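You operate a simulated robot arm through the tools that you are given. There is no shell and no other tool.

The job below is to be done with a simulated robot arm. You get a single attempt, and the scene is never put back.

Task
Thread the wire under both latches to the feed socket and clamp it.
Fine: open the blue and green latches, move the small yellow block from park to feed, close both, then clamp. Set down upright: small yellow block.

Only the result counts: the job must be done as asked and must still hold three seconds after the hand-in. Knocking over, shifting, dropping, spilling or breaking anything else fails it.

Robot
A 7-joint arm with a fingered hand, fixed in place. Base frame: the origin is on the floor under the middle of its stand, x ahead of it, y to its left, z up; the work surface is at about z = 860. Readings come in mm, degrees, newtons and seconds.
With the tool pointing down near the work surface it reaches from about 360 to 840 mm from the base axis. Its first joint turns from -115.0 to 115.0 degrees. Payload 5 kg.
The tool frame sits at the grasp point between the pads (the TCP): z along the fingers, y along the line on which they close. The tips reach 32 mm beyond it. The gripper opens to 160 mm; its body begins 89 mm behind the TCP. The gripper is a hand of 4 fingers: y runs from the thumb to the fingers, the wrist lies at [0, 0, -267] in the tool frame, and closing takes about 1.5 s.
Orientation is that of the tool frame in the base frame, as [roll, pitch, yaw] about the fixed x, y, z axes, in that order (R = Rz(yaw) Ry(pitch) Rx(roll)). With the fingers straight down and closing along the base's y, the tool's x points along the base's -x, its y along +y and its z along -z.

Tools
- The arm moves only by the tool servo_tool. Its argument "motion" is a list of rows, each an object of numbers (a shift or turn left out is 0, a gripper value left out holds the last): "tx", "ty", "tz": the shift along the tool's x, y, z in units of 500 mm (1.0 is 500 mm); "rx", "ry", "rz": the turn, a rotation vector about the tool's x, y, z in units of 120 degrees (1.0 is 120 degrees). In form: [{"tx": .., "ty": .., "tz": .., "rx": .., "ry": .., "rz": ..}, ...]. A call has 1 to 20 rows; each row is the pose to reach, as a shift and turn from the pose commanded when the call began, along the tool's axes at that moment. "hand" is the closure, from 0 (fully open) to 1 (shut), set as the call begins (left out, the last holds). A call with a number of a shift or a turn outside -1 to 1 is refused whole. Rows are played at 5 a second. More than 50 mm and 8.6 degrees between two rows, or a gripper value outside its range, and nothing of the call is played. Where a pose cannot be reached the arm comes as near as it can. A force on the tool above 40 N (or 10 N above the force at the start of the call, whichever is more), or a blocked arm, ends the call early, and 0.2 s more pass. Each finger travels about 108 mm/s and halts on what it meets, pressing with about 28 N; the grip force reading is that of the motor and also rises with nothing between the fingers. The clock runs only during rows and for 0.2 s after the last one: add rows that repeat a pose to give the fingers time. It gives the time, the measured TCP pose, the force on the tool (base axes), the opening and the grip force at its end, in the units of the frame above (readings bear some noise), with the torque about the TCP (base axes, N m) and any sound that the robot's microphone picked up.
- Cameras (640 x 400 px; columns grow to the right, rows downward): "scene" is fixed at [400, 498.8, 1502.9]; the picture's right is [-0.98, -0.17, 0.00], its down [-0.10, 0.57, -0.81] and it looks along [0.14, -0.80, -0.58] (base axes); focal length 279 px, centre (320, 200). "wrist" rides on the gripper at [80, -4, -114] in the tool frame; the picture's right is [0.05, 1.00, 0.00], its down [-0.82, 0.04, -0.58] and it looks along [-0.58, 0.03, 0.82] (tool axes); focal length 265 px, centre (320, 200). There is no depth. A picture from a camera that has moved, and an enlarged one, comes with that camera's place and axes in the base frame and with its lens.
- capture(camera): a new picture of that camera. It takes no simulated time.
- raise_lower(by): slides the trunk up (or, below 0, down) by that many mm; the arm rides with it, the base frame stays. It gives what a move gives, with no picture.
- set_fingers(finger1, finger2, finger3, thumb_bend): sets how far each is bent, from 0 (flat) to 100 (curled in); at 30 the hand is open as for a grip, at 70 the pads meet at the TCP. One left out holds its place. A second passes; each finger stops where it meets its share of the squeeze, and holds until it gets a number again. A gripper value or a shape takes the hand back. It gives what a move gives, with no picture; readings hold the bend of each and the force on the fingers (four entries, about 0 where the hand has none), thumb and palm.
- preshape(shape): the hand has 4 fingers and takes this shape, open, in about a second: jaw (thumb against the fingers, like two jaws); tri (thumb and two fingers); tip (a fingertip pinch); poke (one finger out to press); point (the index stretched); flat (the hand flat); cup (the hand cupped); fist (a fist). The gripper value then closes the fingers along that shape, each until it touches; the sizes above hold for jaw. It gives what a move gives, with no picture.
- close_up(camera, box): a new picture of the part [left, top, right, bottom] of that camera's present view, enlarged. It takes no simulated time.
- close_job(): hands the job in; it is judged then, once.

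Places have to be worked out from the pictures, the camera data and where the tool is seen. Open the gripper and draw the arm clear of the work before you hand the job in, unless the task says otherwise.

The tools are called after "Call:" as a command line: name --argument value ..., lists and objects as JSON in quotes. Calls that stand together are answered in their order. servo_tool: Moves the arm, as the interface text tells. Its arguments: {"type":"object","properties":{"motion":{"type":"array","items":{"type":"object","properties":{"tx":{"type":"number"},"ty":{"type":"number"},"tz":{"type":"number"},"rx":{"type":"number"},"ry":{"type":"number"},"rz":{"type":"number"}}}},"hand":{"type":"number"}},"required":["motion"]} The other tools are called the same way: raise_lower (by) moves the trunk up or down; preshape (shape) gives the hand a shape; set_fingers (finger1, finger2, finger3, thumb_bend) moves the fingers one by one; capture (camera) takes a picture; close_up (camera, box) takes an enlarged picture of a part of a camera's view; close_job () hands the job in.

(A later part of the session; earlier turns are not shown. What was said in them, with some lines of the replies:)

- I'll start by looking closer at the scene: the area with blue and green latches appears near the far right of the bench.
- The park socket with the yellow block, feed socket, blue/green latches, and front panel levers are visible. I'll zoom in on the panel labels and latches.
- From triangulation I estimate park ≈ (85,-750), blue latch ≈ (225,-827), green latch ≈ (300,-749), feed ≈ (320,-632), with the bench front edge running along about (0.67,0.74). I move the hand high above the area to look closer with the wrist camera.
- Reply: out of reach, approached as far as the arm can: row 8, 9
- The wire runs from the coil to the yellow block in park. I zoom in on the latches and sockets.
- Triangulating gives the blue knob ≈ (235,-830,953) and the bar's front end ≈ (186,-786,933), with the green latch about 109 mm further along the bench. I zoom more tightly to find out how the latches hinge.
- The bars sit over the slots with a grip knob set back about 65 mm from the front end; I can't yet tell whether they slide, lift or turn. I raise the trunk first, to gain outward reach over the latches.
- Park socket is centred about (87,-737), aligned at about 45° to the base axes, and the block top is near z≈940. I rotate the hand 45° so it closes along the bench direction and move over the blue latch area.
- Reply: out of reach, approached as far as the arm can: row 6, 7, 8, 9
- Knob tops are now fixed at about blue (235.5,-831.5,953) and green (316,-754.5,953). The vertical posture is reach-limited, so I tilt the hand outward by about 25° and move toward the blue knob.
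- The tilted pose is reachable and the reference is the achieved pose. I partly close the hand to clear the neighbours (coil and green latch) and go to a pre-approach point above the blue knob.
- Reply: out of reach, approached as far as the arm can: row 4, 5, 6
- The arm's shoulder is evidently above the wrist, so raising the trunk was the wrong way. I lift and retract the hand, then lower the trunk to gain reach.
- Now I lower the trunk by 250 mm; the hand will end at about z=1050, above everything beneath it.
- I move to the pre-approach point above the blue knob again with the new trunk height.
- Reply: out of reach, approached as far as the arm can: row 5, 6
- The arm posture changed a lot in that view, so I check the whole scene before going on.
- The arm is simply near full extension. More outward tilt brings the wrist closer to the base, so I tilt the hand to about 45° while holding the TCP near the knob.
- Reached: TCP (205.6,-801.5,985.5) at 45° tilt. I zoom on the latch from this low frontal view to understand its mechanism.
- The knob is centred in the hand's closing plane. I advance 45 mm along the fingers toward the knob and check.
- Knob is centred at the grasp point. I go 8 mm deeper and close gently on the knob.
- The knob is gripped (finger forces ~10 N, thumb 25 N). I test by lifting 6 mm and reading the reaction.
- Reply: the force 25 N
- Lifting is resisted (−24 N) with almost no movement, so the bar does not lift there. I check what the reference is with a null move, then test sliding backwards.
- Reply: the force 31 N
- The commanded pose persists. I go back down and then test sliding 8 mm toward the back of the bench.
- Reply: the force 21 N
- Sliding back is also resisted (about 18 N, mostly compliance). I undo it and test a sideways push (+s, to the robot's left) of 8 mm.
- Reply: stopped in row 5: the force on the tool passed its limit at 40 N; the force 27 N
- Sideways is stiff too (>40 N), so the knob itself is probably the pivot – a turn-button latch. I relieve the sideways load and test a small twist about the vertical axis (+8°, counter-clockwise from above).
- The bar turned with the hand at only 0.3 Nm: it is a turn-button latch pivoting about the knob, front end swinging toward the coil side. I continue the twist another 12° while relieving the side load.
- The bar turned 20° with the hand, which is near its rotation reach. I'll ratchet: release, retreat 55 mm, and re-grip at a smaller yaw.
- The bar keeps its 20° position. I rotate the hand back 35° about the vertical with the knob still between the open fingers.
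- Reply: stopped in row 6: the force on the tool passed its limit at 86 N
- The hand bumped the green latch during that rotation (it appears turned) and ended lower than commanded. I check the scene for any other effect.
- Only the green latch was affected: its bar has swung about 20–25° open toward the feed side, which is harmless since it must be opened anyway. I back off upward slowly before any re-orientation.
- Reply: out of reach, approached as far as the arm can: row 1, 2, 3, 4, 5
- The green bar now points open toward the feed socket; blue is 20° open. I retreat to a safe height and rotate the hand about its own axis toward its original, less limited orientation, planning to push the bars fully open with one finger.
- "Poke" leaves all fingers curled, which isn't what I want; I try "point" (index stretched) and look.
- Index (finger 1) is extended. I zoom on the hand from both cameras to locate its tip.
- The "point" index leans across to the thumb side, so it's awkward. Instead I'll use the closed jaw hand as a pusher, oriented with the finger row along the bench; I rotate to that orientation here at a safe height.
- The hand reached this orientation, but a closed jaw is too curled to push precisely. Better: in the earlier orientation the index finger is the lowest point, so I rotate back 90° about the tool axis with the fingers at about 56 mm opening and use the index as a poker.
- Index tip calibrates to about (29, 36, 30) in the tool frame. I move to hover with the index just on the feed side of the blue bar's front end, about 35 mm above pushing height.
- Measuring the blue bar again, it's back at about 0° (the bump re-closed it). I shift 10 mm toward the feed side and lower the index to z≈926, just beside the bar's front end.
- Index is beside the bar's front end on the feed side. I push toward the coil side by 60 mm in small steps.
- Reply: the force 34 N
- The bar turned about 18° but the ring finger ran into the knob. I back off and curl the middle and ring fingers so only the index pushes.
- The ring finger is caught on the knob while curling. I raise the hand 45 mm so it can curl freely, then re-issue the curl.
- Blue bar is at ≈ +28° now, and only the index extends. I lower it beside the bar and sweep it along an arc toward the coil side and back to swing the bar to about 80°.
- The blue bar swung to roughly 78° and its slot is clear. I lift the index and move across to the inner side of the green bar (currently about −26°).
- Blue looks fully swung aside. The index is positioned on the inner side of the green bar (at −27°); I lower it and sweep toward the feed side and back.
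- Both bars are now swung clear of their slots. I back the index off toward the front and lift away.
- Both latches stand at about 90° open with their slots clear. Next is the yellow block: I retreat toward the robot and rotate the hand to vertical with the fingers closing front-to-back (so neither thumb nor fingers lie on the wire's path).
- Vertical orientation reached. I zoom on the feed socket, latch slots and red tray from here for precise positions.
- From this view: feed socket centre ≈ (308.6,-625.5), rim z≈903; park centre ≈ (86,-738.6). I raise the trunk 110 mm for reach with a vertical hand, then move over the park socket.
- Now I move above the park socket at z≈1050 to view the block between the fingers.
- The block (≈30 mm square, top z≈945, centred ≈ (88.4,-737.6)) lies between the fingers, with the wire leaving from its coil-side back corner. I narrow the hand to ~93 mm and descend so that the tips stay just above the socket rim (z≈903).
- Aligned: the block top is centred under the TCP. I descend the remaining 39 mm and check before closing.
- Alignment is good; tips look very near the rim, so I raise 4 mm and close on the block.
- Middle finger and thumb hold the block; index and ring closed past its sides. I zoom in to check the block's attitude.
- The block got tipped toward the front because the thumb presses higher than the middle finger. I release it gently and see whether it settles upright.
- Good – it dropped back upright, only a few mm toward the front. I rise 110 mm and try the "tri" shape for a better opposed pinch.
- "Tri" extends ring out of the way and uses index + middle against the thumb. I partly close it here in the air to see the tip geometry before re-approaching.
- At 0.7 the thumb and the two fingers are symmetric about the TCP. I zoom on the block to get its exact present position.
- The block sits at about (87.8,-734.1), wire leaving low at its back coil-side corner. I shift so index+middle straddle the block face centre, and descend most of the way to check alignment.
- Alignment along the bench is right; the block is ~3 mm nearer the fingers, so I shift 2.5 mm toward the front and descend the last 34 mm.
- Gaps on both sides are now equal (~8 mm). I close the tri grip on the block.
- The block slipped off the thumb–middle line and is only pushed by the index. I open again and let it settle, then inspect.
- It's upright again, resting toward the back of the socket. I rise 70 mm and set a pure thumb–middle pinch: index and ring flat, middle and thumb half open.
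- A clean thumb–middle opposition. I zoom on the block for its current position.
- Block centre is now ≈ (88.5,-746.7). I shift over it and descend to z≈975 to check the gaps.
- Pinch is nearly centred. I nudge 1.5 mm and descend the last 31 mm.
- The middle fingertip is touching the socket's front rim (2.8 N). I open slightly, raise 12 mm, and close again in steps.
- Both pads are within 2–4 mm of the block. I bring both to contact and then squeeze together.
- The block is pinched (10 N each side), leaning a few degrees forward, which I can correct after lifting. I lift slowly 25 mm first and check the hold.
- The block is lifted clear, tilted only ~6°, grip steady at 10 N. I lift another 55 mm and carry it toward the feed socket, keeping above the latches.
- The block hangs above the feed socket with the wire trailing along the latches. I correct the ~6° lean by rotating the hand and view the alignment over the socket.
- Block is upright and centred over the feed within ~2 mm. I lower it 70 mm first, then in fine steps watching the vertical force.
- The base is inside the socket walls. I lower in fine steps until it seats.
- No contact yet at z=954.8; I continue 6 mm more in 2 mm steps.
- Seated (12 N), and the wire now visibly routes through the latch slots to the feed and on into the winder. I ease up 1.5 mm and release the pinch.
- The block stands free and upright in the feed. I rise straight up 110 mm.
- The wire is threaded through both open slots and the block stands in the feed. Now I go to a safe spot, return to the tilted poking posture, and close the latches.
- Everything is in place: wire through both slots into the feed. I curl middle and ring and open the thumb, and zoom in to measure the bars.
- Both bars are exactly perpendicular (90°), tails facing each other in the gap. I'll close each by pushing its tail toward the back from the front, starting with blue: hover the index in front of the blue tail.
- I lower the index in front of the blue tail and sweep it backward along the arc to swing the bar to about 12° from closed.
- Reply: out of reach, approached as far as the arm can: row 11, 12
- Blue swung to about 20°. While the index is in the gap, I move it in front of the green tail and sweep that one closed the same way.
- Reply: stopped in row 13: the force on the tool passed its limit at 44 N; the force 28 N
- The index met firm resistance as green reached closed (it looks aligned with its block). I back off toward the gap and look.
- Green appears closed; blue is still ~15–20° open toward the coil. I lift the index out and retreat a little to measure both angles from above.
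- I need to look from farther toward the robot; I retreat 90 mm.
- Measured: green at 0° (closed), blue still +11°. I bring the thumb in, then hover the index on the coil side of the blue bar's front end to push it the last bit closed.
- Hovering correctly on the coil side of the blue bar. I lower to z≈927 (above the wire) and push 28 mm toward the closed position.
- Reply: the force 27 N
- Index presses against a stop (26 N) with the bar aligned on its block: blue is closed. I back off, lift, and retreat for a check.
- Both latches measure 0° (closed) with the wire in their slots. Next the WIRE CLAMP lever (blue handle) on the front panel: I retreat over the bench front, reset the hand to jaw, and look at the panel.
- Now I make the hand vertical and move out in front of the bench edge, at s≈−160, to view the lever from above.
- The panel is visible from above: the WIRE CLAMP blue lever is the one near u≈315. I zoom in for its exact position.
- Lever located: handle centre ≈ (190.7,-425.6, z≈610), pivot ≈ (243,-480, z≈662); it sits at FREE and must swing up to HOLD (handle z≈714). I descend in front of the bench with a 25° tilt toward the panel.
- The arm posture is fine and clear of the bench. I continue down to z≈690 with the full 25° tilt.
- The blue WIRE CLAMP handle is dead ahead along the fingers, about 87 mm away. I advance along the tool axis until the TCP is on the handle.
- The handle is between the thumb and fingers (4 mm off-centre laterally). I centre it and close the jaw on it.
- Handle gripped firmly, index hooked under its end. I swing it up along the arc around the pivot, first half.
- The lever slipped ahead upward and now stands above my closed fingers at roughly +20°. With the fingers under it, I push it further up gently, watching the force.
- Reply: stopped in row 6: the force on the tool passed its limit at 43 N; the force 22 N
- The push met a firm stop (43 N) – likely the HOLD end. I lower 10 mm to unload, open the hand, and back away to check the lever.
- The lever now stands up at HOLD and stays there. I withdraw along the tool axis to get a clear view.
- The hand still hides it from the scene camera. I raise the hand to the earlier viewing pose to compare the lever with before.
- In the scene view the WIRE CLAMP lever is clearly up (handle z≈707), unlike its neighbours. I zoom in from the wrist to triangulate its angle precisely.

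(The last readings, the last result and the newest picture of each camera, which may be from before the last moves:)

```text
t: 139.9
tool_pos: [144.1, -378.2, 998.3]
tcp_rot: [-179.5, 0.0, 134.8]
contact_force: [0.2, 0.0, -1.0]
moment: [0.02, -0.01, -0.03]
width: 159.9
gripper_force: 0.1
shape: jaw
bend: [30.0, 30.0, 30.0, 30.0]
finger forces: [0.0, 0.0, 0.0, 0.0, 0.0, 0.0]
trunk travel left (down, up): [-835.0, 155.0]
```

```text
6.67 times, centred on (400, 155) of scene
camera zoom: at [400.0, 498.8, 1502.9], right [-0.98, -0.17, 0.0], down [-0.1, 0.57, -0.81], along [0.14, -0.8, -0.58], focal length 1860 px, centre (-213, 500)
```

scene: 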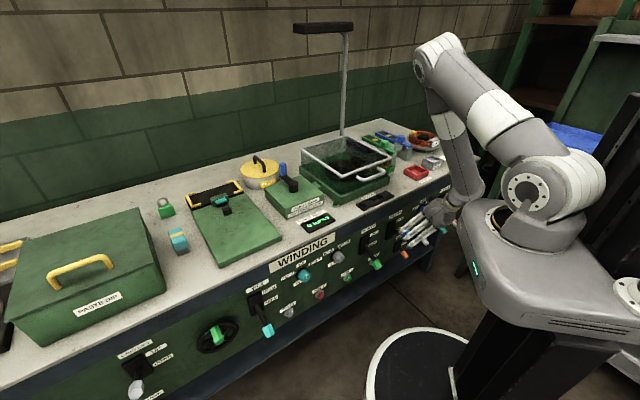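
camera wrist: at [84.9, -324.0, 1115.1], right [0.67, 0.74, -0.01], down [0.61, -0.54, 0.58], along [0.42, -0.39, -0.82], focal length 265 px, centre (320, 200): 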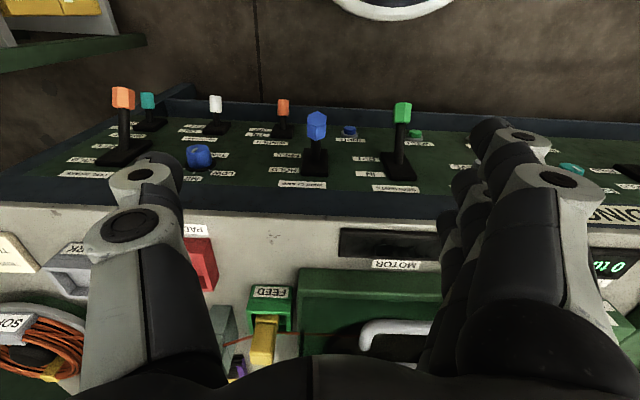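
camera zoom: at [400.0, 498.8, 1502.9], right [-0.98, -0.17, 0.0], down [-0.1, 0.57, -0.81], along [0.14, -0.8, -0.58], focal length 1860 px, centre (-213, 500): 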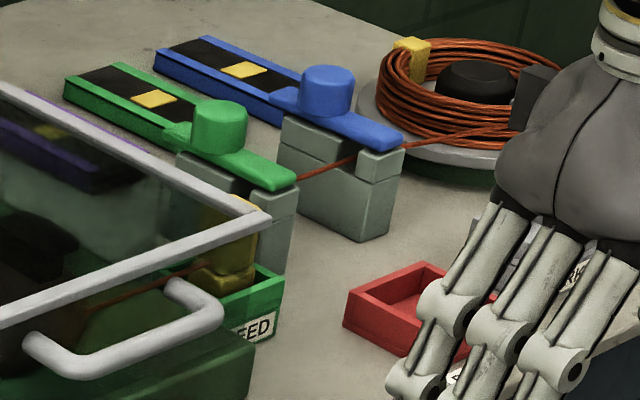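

The lever's angle is about +27°, mirroring the −28° of FREE, so it is at HOLD. Everything else looks undisturbed; I draw the open hand up and away and take a last overall look.

Call:
servo_tool --motion '[{"tz": -0.08}, {"tz": -0.16}, {"tz": -0.24}, {"tz": -0.32}, {"tz": -0.4}, {"tz": -0.48}, {"tz": -0.5}, {"tz": -0.5}]' --hand 0

Call:
capture --camera "scene"

Call:
capture --camera "wrist"

Call:
close_up --camera "scene" --box '[340, 120, 470, 190]'

Call:
close_up --camera "scene" --box '[360, 135, 410, 185]'

```text
t: 141.7
tool_pos: [147.4, -377.9, 1248.9]
tcp_rot: [-179.4, 0.0, 135.0]
contact_force: [0.5, 0.0, 0.3]
moment: [-0.01, -0.01, -0.01]
width: 160.0
gripper_force: 0.1
shape: jaw
bend: [30.0, 30.0, 30.0, 30.0]
finger forces: [0.0, 0.1, 0.0, 0.0, 0.0, 0.0]
trunk travel left (down, up): [-835.0, 155.0]
```

```text
taken
```

scene: 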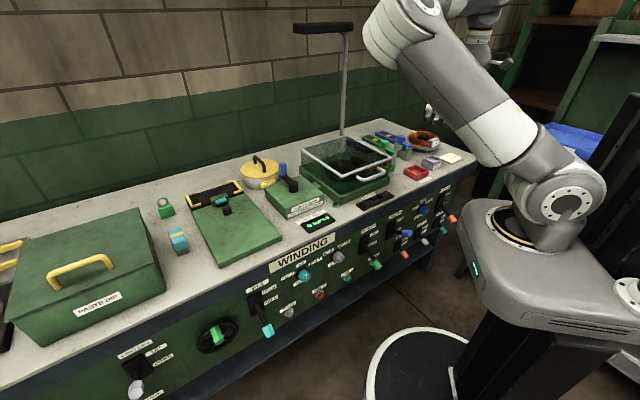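

```text
taken
camera wrist: at [87.4, -323.2, 1364.0], right [0.67, 0.74, -0.01], down [0.61, -0.54, 0.58], along [0.42, -0.39, -0.82], focal length 265 px, centre (320, 200)
```

wrist: 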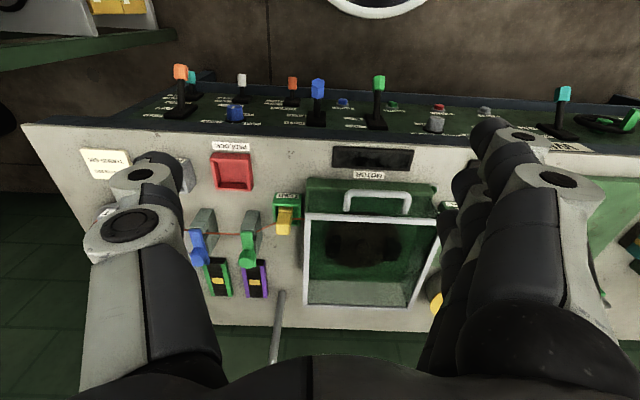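

```text
4.92 times, centred on (405, 155) of scene
camera zoom: at [400.0, 498.8, 1502.9], right [-0.98, -0.17, 0.0], down [-0.1, 0.57, -0.81], along [0.14, -0.8, -0.58], focal length 1374 px, centre (-98, 422)
```

zoom: 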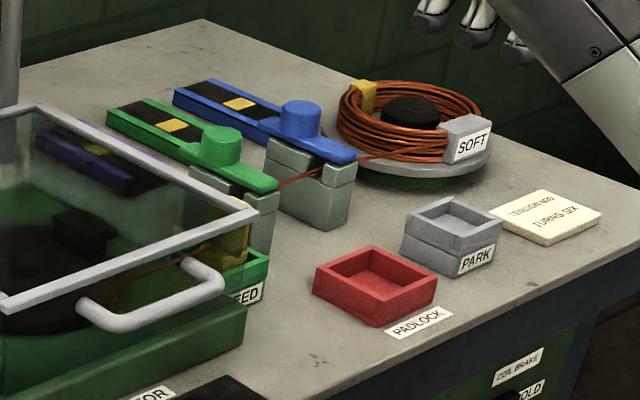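

```text
8.00 times, centred on (385, 160) of scene
camera zoom: at [400.0, 498.8, 1502.9], right [-0.98, -0.17, 0.0], down [-0.1, 0.57, -0.81], along [0.14, -0.8, -0.58], focal length 2233 px, centre (-200, 520)
```

zoom: 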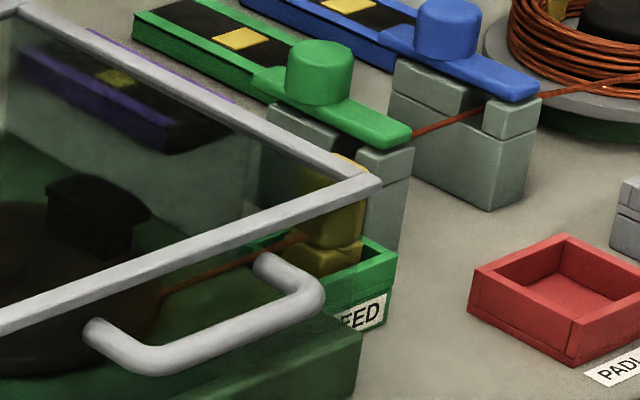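

The final check shows:
- **Block:** the yellow block is upright in the feed.
- **Wire:** it runs through both slots.
- **Latches:** blue and green are back over their blocks.
- **Clamp:** the WIRE CLAMP lever is up at HOLD.
- **Hand:** it is open and clear of the bench.

I hand the job in.

Call:
close_job

```text
The job is handed in.
```

I handed the job in with every step done: the wire runs under both latches to the feed socket and is clamped. I don't have the judge's result.

- **Latches:** blue and green are both closed, within about 1° of straight by my camera measurements.
- **Block:** the small yellow block stands upright in the feed socket, and the wire runs through both latch slots to it.
- **Clamp:** the wire clamp lever is up at HOLD, about 27° above level. It started about 28° below level at FREE.
- **Clearance:** the gripper is open and the hand is about 250 mm above its last work position. I saw nothing else moved in the final pictures.

Some contact happened along the way. Early on, the hand bumped the green latch, swinging it partly open, and pushed blue back closed. Both were then opened and closed as asked. The block also tipped over inside the park socket during two failed grips, but it settled upright each time before I moved it.
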